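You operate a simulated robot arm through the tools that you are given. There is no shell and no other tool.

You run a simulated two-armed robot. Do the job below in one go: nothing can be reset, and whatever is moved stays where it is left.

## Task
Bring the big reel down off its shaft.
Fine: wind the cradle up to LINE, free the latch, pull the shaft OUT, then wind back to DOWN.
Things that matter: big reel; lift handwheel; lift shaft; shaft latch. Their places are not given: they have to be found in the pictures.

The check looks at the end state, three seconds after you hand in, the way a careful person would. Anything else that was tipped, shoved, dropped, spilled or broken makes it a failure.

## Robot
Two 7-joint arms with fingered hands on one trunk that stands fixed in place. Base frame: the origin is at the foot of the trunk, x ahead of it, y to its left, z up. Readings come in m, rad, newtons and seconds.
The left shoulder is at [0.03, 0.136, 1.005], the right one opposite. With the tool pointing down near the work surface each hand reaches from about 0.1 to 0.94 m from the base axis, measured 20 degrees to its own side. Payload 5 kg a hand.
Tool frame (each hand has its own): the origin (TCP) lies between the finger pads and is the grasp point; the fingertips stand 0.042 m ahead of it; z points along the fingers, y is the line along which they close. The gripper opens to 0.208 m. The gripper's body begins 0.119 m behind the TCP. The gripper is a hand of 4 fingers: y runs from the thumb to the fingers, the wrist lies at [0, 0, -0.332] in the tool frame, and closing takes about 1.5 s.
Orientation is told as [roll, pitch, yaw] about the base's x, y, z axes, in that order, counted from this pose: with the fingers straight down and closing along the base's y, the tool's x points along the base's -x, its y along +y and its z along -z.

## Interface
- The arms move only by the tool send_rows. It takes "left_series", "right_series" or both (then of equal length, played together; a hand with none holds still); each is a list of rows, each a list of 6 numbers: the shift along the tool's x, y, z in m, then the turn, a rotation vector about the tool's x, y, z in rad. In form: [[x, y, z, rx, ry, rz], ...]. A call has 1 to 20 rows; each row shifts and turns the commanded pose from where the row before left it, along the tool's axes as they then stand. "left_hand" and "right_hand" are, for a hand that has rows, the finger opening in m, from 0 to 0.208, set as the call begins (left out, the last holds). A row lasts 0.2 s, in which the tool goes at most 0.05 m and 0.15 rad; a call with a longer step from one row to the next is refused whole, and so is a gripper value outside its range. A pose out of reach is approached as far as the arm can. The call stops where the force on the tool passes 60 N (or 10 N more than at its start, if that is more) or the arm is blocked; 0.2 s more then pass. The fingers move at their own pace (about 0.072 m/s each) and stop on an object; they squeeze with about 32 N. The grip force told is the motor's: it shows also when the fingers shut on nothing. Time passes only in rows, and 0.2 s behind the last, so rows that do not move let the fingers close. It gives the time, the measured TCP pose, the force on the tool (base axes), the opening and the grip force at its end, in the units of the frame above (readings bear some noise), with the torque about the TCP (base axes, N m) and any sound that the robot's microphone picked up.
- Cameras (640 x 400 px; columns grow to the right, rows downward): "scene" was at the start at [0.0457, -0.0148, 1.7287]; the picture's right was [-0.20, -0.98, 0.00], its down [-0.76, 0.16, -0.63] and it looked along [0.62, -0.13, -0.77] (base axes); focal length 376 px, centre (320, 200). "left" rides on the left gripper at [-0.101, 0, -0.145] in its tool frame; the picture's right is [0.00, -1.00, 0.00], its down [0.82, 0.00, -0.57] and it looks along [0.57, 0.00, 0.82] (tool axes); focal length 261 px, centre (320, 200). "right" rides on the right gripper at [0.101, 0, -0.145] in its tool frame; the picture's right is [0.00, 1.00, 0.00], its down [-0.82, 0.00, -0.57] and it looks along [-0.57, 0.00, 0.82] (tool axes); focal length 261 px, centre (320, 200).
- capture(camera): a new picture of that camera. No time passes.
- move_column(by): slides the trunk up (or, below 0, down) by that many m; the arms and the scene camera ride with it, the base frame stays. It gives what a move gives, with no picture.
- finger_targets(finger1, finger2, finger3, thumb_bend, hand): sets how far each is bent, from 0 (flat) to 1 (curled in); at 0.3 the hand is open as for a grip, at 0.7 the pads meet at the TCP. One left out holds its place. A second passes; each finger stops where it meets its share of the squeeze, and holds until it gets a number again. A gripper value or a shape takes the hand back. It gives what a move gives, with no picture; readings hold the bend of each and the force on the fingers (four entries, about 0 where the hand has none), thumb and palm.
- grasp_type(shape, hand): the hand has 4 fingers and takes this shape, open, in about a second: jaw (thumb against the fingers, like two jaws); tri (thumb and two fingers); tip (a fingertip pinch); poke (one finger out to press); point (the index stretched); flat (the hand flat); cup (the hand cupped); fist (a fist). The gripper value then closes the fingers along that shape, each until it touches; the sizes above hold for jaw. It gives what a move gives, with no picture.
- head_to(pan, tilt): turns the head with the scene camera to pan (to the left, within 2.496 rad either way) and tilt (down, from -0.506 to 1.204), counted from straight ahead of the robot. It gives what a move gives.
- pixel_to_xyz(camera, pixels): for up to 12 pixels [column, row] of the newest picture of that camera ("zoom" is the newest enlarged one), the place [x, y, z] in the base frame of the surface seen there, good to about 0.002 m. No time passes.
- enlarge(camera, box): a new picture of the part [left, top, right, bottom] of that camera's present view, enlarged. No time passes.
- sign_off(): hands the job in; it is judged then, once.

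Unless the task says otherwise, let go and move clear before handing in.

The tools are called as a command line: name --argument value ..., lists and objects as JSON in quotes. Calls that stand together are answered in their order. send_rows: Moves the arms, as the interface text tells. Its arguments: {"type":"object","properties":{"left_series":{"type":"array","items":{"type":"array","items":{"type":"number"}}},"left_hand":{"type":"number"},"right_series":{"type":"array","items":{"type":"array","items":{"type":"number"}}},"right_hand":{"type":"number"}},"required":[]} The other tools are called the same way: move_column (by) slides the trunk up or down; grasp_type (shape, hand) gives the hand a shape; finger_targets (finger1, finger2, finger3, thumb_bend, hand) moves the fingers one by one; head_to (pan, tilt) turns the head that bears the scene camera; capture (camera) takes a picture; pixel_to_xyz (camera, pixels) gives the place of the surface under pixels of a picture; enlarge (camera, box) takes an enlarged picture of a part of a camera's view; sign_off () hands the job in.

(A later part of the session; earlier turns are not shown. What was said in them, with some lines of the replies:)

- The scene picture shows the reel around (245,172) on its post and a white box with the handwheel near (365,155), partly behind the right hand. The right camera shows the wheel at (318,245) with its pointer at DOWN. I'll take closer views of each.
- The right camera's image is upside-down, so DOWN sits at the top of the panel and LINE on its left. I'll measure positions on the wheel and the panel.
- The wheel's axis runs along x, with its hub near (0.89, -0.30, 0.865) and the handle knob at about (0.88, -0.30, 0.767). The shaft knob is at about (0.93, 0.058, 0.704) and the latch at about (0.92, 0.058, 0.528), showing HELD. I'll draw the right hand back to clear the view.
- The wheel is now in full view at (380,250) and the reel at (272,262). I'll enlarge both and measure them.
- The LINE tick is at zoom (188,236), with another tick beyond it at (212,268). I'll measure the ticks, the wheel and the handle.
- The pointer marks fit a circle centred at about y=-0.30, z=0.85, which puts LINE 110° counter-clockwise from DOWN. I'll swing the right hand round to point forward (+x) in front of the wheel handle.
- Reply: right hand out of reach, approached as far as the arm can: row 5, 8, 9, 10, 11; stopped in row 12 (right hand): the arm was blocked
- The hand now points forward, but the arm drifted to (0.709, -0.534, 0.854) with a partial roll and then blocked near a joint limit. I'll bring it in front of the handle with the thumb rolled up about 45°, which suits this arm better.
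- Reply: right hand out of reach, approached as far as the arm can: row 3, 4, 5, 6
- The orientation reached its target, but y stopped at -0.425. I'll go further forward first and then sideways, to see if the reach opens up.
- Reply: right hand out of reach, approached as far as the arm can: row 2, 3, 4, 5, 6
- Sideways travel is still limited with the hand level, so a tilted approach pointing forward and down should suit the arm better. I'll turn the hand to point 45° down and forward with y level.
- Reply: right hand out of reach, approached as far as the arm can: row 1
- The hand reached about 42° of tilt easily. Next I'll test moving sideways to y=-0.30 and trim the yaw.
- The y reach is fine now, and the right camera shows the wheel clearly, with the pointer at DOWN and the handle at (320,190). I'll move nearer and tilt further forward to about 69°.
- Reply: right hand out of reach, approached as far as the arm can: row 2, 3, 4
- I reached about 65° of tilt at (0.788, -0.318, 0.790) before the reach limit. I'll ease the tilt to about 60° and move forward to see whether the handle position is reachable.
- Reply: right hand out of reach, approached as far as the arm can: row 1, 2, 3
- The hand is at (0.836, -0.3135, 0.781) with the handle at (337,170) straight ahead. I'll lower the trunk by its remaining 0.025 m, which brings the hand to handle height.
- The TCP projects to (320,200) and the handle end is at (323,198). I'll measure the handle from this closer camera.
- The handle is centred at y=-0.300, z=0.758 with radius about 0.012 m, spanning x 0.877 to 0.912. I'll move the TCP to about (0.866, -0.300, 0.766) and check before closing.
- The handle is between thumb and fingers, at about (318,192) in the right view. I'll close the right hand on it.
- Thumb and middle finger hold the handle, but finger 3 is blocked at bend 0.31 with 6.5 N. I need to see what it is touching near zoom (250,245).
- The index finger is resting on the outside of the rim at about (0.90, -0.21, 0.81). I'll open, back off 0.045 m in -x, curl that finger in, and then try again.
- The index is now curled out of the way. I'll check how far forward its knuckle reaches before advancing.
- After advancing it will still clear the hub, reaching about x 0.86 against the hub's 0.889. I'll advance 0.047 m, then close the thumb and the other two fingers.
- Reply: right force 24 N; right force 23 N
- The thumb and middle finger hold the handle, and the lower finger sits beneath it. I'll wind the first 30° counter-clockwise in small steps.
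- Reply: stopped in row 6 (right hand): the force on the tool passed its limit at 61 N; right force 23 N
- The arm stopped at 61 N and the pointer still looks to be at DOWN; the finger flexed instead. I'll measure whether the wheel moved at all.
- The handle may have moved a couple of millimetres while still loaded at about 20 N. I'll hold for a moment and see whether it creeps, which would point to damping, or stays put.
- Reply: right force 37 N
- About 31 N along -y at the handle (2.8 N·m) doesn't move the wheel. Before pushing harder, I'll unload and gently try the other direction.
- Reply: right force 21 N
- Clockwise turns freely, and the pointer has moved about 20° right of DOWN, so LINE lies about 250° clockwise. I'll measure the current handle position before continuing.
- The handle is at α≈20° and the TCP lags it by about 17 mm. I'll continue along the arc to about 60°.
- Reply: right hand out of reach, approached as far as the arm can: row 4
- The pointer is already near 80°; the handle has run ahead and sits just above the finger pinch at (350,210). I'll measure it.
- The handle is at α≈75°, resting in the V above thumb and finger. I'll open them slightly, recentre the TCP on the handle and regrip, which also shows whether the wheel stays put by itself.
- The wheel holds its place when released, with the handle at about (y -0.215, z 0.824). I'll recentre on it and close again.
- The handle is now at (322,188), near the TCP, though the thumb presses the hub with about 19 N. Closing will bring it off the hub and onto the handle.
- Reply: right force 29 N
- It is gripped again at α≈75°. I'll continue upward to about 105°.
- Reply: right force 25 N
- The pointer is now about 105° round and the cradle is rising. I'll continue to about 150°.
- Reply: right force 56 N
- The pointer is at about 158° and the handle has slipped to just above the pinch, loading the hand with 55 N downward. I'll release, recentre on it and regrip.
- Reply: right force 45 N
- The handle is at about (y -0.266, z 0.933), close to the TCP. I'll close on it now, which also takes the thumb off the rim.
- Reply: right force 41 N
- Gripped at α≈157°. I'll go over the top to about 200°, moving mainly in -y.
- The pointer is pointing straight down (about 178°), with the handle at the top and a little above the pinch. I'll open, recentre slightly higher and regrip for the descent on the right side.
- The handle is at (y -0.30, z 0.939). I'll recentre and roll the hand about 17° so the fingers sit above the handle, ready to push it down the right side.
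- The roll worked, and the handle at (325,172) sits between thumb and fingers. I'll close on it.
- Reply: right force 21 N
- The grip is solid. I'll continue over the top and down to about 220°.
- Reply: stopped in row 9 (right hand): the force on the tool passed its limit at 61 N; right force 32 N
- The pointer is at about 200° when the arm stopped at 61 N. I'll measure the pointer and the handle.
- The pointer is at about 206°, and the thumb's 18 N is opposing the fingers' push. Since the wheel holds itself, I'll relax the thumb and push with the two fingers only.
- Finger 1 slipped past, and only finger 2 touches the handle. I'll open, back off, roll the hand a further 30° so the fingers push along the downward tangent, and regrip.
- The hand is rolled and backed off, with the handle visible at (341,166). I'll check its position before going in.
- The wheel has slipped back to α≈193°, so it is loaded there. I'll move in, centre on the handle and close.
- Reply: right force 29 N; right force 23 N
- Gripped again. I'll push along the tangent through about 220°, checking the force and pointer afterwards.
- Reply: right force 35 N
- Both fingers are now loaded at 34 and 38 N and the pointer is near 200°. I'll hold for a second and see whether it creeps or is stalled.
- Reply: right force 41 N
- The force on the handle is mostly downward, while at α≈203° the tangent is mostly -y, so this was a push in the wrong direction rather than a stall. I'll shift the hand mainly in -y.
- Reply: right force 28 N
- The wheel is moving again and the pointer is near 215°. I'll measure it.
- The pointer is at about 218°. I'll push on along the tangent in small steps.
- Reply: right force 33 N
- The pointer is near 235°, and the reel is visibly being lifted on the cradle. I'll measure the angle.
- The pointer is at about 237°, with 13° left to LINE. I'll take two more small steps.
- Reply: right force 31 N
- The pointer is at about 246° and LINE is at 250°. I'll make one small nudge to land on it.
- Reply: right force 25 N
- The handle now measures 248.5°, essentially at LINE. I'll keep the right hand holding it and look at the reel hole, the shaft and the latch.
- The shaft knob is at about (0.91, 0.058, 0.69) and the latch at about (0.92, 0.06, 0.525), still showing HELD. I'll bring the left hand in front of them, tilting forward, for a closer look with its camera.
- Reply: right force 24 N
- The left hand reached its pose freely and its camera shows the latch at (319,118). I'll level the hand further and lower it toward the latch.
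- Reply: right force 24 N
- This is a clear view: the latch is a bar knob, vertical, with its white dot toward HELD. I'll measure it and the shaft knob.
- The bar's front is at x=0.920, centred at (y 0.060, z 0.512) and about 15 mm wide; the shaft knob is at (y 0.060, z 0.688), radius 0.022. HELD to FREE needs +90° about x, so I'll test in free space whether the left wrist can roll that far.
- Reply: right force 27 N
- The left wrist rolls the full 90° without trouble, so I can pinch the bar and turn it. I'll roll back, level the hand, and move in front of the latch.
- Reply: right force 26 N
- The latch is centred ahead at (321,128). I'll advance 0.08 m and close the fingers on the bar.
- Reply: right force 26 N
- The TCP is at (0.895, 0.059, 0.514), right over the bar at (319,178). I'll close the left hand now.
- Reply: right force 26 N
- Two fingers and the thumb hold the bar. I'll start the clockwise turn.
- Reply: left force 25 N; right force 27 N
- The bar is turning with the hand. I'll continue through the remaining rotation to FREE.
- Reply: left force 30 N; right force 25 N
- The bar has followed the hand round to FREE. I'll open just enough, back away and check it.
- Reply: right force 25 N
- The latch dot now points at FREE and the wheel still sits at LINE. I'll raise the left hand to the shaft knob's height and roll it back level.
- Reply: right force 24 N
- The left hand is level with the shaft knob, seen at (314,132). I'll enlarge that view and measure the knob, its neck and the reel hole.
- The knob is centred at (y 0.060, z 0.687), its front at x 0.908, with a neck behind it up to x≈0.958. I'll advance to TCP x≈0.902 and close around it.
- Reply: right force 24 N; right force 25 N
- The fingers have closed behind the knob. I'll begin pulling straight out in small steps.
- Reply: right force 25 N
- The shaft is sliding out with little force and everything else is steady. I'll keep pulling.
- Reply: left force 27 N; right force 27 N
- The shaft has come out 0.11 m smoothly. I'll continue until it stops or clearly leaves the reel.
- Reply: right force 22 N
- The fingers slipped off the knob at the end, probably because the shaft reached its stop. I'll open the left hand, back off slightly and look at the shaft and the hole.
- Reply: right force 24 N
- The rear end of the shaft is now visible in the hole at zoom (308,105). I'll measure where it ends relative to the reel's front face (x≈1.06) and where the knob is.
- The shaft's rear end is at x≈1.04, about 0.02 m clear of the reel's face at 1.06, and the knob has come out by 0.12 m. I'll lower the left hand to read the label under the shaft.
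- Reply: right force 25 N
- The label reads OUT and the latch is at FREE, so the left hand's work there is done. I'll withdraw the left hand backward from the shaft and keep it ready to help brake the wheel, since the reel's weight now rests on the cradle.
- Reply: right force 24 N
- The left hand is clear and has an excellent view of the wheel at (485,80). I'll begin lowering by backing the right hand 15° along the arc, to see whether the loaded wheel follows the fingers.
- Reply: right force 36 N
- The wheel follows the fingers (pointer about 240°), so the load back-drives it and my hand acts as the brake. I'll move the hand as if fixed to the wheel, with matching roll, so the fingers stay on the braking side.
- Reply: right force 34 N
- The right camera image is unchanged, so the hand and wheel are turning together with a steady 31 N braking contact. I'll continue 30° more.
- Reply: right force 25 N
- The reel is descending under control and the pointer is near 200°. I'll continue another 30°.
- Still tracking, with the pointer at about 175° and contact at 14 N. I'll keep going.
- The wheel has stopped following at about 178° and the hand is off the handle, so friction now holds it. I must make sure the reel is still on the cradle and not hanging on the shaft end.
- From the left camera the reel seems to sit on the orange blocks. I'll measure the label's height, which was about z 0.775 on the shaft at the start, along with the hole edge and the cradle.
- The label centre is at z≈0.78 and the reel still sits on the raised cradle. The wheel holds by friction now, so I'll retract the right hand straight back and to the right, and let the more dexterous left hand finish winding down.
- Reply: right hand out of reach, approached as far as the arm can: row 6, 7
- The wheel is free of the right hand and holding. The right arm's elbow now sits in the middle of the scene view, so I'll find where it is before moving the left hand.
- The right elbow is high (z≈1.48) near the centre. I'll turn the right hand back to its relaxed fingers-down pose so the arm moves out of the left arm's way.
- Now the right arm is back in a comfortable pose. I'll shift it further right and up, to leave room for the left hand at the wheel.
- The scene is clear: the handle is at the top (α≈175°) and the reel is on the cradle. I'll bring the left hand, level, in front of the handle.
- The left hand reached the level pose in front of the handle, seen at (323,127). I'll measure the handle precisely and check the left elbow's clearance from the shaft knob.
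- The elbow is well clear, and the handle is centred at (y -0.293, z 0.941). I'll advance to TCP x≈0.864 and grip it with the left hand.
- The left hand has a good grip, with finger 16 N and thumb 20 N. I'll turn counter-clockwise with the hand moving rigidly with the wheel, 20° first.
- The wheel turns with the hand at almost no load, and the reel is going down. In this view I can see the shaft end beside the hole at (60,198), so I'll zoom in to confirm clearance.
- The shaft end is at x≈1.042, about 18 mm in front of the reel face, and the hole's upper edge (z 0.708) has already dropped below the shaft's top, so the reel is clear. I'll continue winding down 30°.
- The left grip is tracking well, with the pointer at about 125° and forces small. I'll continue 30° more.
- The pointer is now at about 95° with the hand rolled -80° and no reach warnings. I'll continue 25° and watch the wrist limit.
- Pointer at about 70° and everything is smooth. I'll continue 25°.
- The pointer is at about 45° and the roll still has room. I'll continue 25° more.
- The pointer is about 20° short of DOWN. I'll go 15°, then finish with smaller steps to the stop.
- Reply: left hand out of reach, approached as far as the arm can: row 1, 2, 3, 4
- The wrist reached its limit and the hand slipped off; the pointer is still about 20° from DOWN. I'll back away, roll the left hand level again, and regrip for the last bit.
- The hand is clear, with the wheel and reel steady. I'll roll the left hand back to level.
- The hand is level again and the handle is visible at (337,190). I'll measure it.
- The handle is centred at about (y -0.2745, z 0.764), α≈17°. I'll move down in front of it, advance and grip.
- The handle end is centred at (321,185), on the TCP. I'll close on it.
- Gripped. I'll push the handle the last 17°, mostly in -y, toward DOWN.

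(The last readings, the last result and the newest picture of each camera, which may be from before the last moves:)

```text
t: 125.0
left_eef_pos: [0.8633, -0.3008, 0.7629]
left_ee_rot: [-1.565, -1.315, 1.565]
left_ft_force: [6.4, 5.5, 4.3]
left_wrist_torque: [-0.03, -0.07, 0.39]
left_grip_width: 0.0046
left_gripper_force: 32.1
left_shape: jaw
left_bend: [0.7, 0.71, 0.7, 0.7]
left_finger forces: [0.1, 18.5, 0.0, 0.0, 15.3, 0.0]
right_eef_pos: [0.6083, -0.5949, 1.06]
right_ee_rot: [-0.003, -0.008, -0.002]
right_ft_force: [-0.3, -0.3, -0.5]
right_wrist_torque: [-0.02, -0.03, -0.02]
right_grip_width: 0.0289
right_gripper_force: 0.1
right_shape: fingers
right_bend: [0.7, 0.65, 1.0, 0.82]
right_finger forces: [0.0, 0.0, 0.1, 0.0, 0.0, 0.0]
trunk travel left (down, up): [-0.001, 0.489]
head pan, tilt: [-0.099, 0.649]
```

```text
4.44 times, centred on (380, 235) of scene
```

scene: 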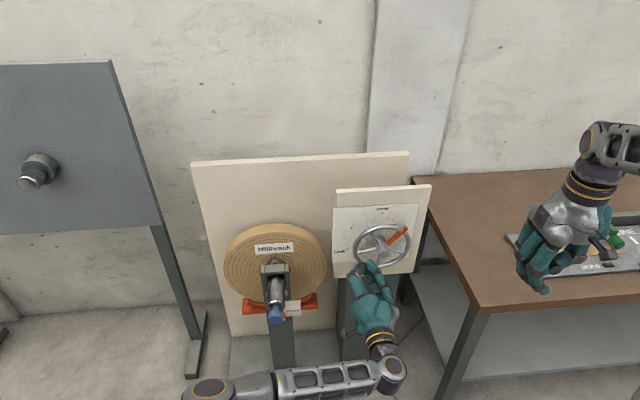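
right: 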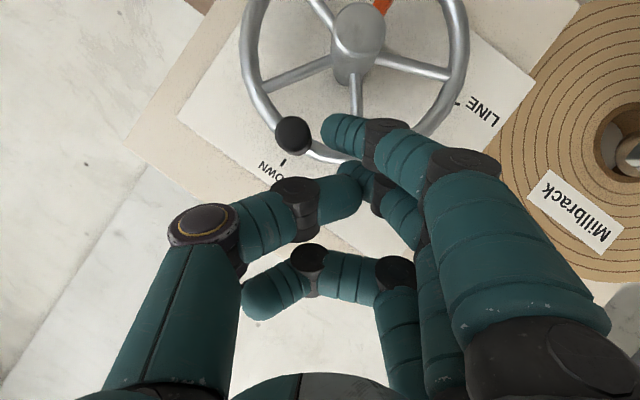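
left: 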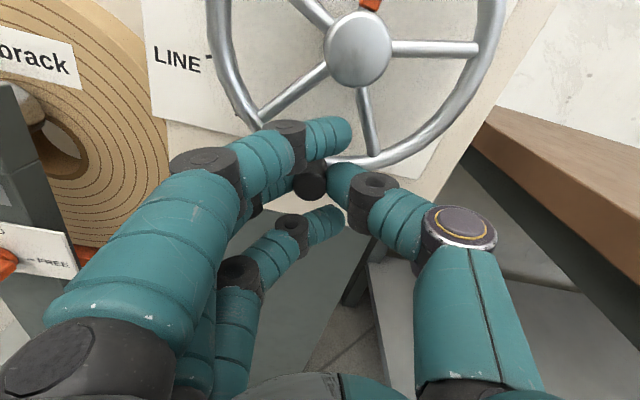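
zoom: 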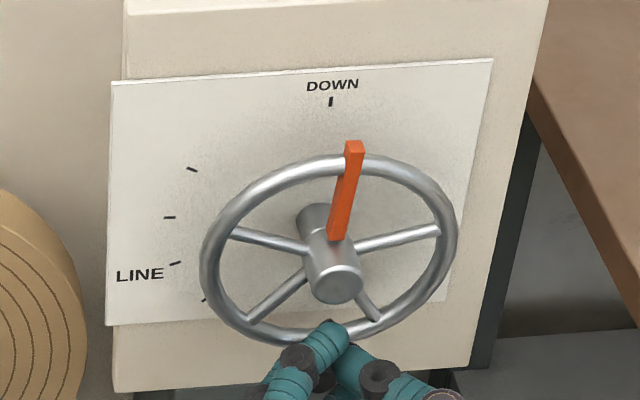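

The pointer is about 4° right of DOWN. I'll push the handle gently further toward the stop.

send_rows --left_series '[[0.001, -0.004, 0, 0, 0, 0], [0.001, -0.004, 0, 0, 0, 0], [0.001, -0.003, 0, 0, 0, 0], [0, 0, 0, 0, 0, 0]]'

enlarge --camera "scene" --box '[330, 190, 430, 280]'

pixel_to_xyz --camera "zoom" --pixels '[[346, 150], [342, 180], [338, 210], [334, 280]]'

```text
t: 126.0
left_eef_pos: [0.8631, -0.3116, 0.7625]
left_ee_rot: [-1.564, -1.317, 1.567]
left_ft_force: [-2.1, 15.6, 4.2]
left_wrist_torque: [0.01, -0.06, 0.78]
left_grip_width: 0.0049
left_gripper_force: 32.1
left_shape: jaw
left_bend: [0.7, 0.58, 0.7, 0.71]
left_finger forces: [0.0, 23.6, 0.0, 0.0, 11.2, 0.0]
right_eef_pos: [0.6082, -0.5951, 1.0598]
right_ee_rot: [-0.003, -0.009, -0.002]
right_ft_force: [0.5, 0.2, 0.5]
right_wrist_torque: [-0.01, 0.01, -0.03]
right_grip_width: 0.0293
right_gripper_force: 0.0
right_shape: fingers
right_bend: [0.7, 0.65, 1.0, 0.82]
right_finger forces: [0.1, 0.0, 0.0, 0.0, 0.0, 0.0]
trunk travel left (down, up): [-0.001, 0.489]
head pan, tilt: [-0.099, 0.649]
```

```text
4.44 times, centred on (380, 235) of scene
```

zoom: 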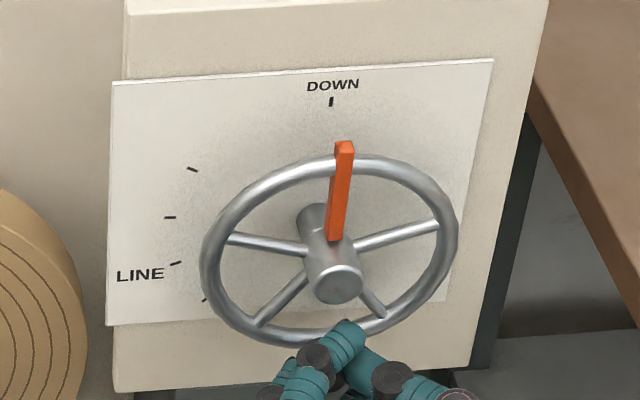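

```text
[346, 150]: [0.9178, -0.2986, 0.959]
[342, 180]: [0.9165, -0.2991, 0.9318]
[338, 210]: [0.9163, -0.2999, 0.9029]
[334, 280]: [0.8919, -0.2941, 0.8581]
```

The pointer is vertical (tip y -0.2986 against centre -0.300) and pressing on the stop: the wheel is at DOWN. I'll open the left hand and back straight away from the handle.

send_rows --left_series '[[0, 0, 0, 0, 0, 0], [0, 0, 0, 0, 0, 0], [0, 0, 0, 0, 0, 0], [0, 0, 0, 0, 0, 0], [0, 0, 0, 0, 0, 0], [0, 0, 0, 0, 0, 0], [0, 0, 0, 0, 0, 0], [0, 0, -0.04, 0, 0, 0], [0, 0, -0.04, 0, 0, 0], [0, 0, -0.04, 0, 0, 0], [0, 0, -0.04, 0, 0, 0], [0, 0, -0.04, 0, 0, 0], [0, 0, 0, 0, 0, 0]]' --left_hand 0.1

capture --camera "scene"

capture --camera "left"

enlarge --camera "scene" --box '[215, 190, 435, 330]'

```text
t: 128.8
left_eef_pos: [0.6602, -0.3133, 0.7621]
left_ee_rot: [-1.564, -1.317, 1.562]
left_ft_force: [1.0, -0.2, -0.4]
left_wrist_torque: [0.0, -0.04, -0.01]
left_grip_width: 0.0992
left_gripper_force: 0.1
left_shape: jaw
left_bend: [0.73, 0.73, 0.73, 0.7]
left_finger forces: [0.0, 0.0, 0.0, 0.1, 0.0, 0.0]
right_eef_pos: [0.6083, -0.596, 1.0582]
right_ee_rot: [-0.002, -0.008, -0.002]
right_ft_force: [-1.0, 0.6, 0.0]
right_wrist_torque: [-0.01, 0.01, -0.03]
right_grip_width: 0.0292
right_gripper_force: 0.0
right_shape: fingers
right_bend: [0.7, 0.65, 1.0, 0.82]
right_finger forces: [0.0, 0.0, 0.0, 0.0, 0.1, 0.0]
trunk travel left (down, up): [-0.001, 0.489]
head pan, tilt: [-0.099, 0.649]
```

```text
taken
```

scene: 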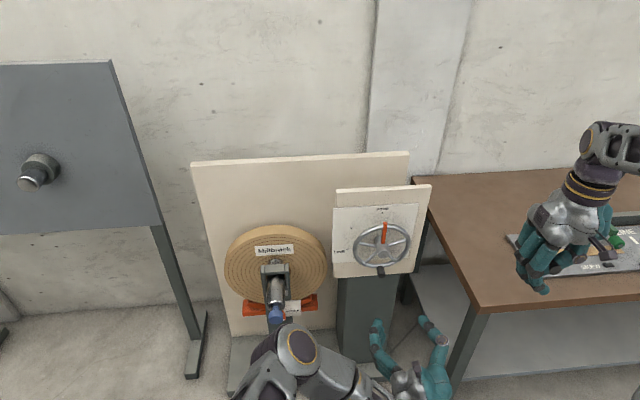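

```text
taken
```

left: 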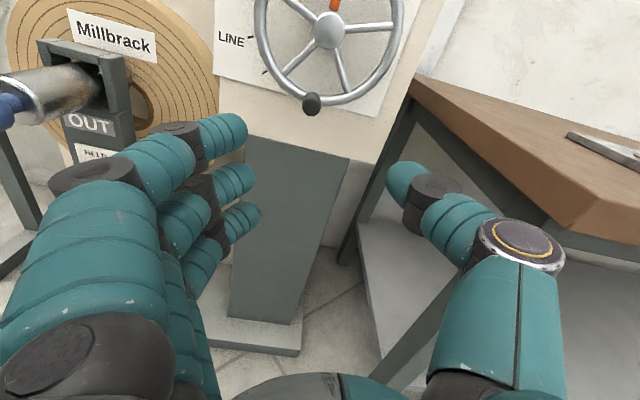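

```text
2.86 times, centred on (325, 260) of scene
```

zoom: 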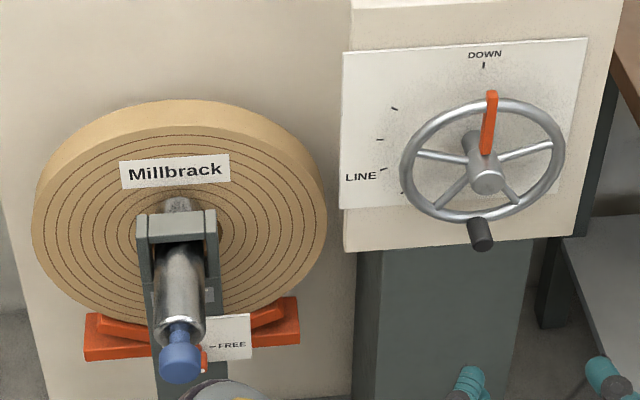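

The wheel shows DOWN after release, and the reel is low on the cradle. I'll check the pointer, the reel label height and how near the left elbow is to the shaft knob.

pixel_to_xyz --camera "zoom" --pixels '[[491, 97], [488, 125], [486, 150], [175, 171], [480, 240], [180, 108], [100, 345], [180, 360], [215, 390]]'

pixel_to_xyz --camera "scene" --pixels '[[300, 345], [270, 345], [265, 360], [320, 370], [277, 313]]'

enlarge --camera "left" --box '[0, 0, 240, 160]'

```text
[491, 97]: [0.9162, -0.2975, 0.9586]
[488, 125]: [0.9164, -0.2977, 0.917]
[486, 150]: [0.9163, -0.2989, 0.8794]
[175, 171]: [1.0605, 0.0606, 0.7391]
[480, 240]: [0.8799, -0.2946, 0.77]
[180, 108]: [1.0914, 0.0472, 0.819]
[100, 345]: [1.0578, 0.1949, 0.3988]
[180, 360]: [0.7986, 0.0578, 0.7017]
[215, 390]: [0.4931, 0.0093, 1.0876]
```

```text
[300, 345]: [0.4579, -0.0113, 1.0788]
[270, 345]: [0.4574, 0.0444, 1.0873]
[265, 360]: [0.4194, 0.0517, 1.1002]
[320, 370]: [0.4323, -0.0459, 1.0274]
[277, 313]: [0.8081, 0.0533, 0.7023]
```

```text
2.50 times, centred on (120, 80) of left
```

zoom: 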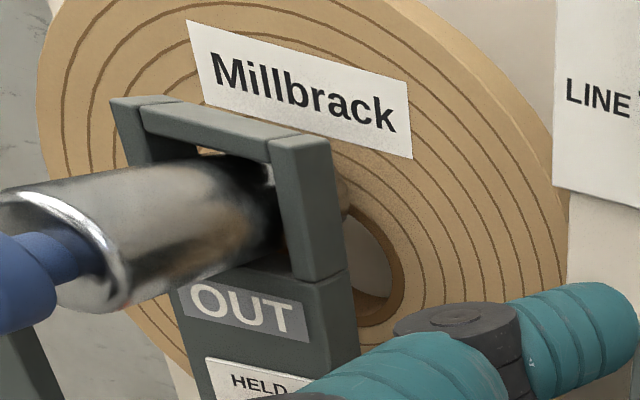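

The reel label is at z 0.739, against 0.775 on the shaft, and the cradle is back at its original height of 0.399. Latch FREE, shaft OUT, wheel DOWN. I'll withdraw the left arm up and to its own side.

send_rows --left_series '[[0, 0, -0.04, 0, 0, 0], [0, 0, -0.04, 0, 0, 0], [-0.0436, -0.0113, 0, 0, 0, 0], [-0.0436, -0.0113, 0, 0, 0, 0], [-0.0436, -0.0113, 0, 0, 0, 0], [-0.0436, -0.0113, 0, 0, 0, 0], [-0.0113, 0.0436, 0, 0, 0, 0], [-0.0113, 0.0436, 0, 0, 0, 0], [-0.0113, 0.0436, 0, 0, 0, 0], [-0.0113, 0.0436, 0, 0, 0, 0], [-0.0113, 0.0436, 0, 0, 0, 0], [-0.0113, 0.0436, 0, 0, 0, 0], [-0.0113, 0.0436, 0, 0, 0, 0], [-0.0113, 0.0436, 0, 0, 0, 0], [-0.0113, 0.0436, 0, 0, 0, 0], [-0.0113, 0.0436, 0, 0, 0, 0], [0, 0, 0, 0, 0, 0]]'

capture --camera "scene"

enlarge --camera "scene" --box '[215, 190, 435, 330]'

```text
t: 132.4
left_eef_pos: [0.6123, 0.1265, 0.9174]
left_ee_rot: [-1.576, -1.318, 1.575]
left_ft_force: [0.5, 0.4, 0.6]
left_wrist_torque: [0.0, 0.02, 0.0]
left_grip_width: 0.0998
left_gripper_force: 0.0
left_shape: jaw
left_bend: [0.73, 0.73, 0.73, 0.7]
left_finger forces: [0.1, 0.1, 0.0, 0.1, 0.0, 0.1]
left hand out of reach, approached as far as the arm can: row 14, 15, 16
right_eef_pos: [0.6071, -0.5951, 1.0599]
right_ee_rot: [-0.004, -0.011, -0.003]
right_ft_force: [0.2, 0.5, 0.2]
right_wrist_torque: [0.02, -0.02, 0.02]
right_grip_width: 0.0294
right_gripper_force: 0.0
right_shape: fingers
right_bend: [0.7, 0.65, 1.0, 0.82]
right_finger forces: [0.0, 0.0, 0.1, 0.0, 0.1, 0.0]
trunk travel left (down, up): [-0.001, 0.489]
head pan, tilt: [-0.099, 0.649]
```

```text
taken
```

scene: 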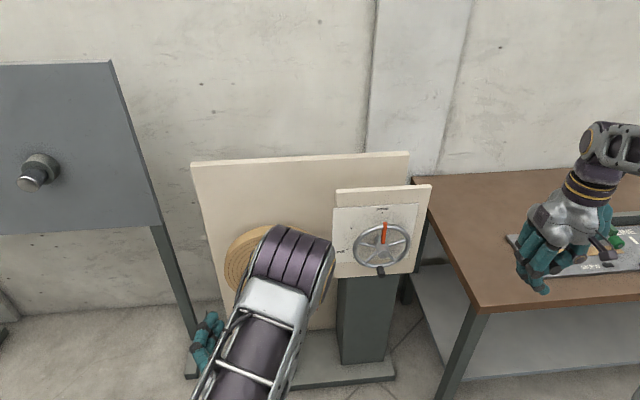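

```text
2.86 times, centred on (325, 260) of scene
```

zoom: 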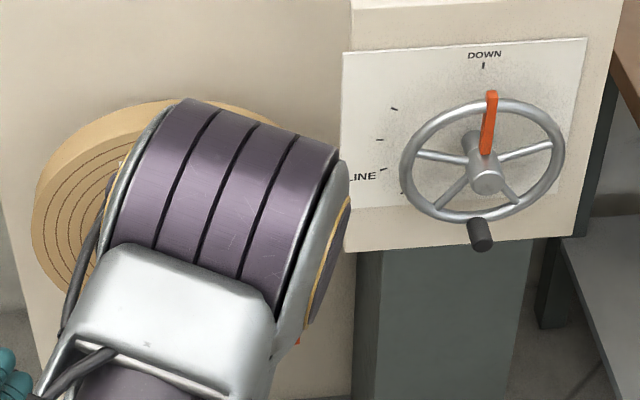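

Only the view is blocked now by the left arm. I'll turn the left hand back to its relaxed fingers-down pose further left.

send_rows --left_series '[[0, 0, 0, 0, 0, 0.127], [0, 0, 0, 0, 0, 0.127], [0, 0.011, 0, 0, 0.1428, 0], [0, 0.011, 0, 0, 0.1428, 0], [0, 0.011, 0, 0, 0.1428, 0], [0, 0.011, 0, 0, 0.1428, 0], [0, 0.011, 0, 0, 0.1428, 0], [0, 0.011, 0, 0, 0.1428, 0], [0, 0.011, 0, 0, 0.1428, 0], [0, 0.011, 0, 0, 0.1428, 0], [0, 0.011, 0, 0, 0.1428, 0], [0, 0.011, 0, 0, 0.1428, 0], [0, 0.011, 0, 0, 0.1428, 0], [0, 0.02, -0.04, 0, 0, 0], [0, 0.02, -0.04, 0, 0, 0], [0, 0, 0, 0, 0, 0]]'

capture --camera "scene"

enlarge --camera "scene" --box '[215, 190, 435, 330]'

```text
t: 135.8
left_eef_pos: [0.6505, 0.2737, 0.9713]
left_ee_rot: [0.001, 0.001, -0.001]
left_ft_force: [1.4, 0.7, 0.1]
left_wrist_torque: [0.0, -0.02, 0.0]
left_grip_width: 0.1001
left_gripper_force: 0.1
left_shape: jaw
left_bend: [0.73, 0.73, 0.73, 0.7]
left_finger forces: [0.0, 0.0, 0.1, 0.0, 0.1, 0.0]
left hand out of reach, approached as far as the arm can: row 3, 4, 5
right_eef_pos: [0.6085, -0.5952, 1.0584]
right_ee_rot: [-0.004, -0.009, -0.005]
right_ft_force: [-0.7, 0.2, -0.5]
right_wrist_torque: [0.01, -0.05, 0.01]
right_grip_width: 0.0294
right_gripper_force: 0.1
right_shape: fingers
right_bend: [0.7, 0.65, 1.0, 0.82]
right_finger forces: [0.1, 0.1, 0.0, 0.0, 0.1, 0.0]
trunk travel left (down, up): [-0.001, 0.489]
head pan, tilt: [-0.099, 0.649]
```

```text
taken
```

scene: 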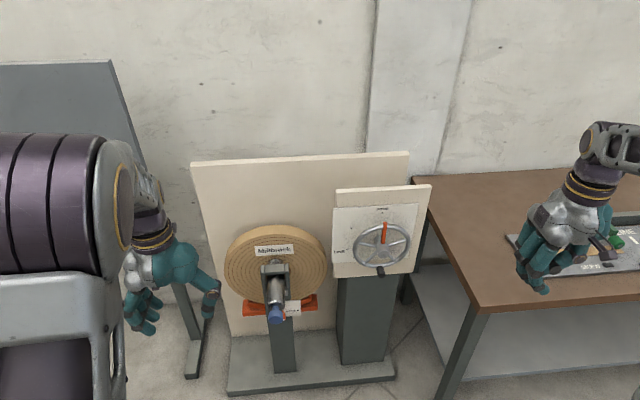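

```text
2.86 times, centred on (325, 260) of scene
```

zoom: 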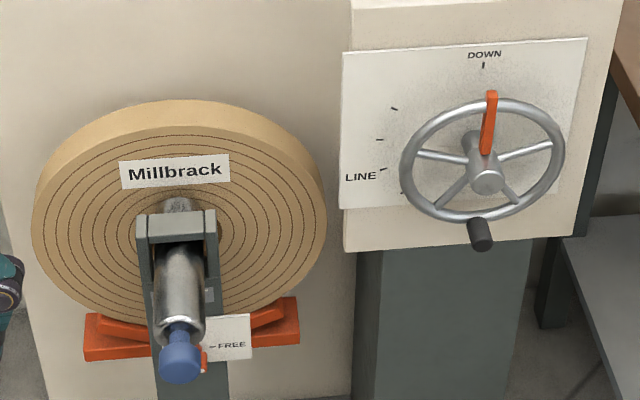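

Final state in the pictures: the wheel points at DOWN, the reel rests on the lowered cradle clear of the shaft, the shaft is OUT and the latch is at FREE. Both hands are clear and nothing else was moved, so I'm handing in.

sign_off

```text
The job is handed in.
```

The big reel is down off its shaft and resting on the lowered cradle, and I've handed the job in.

- **Wheel:** it was wound up to LINE and is now back on the DOWN stop. DOWN to LINE runs clockwise, about 250°.
- **Latch:** it was turned to FREE and left there.
- **Shaft:** it was pulled out about 0.12 m, and the label reads OUT. Its inner end sits roughly 18 mm in front of the reel.
- **Reel:** its label is about 36 mm lower than when it hung on the shaft. The cradle measured about the same height as at the start.

Two slips happened along the way. The left hand came off the shaft knob at the end of its travel, and off the wheel handle near the end of the wind-down. Neither moved anything out of place, and I regripped the handle to finish.

Both hands are clear of the rig, and I saw nothing else disturbed.
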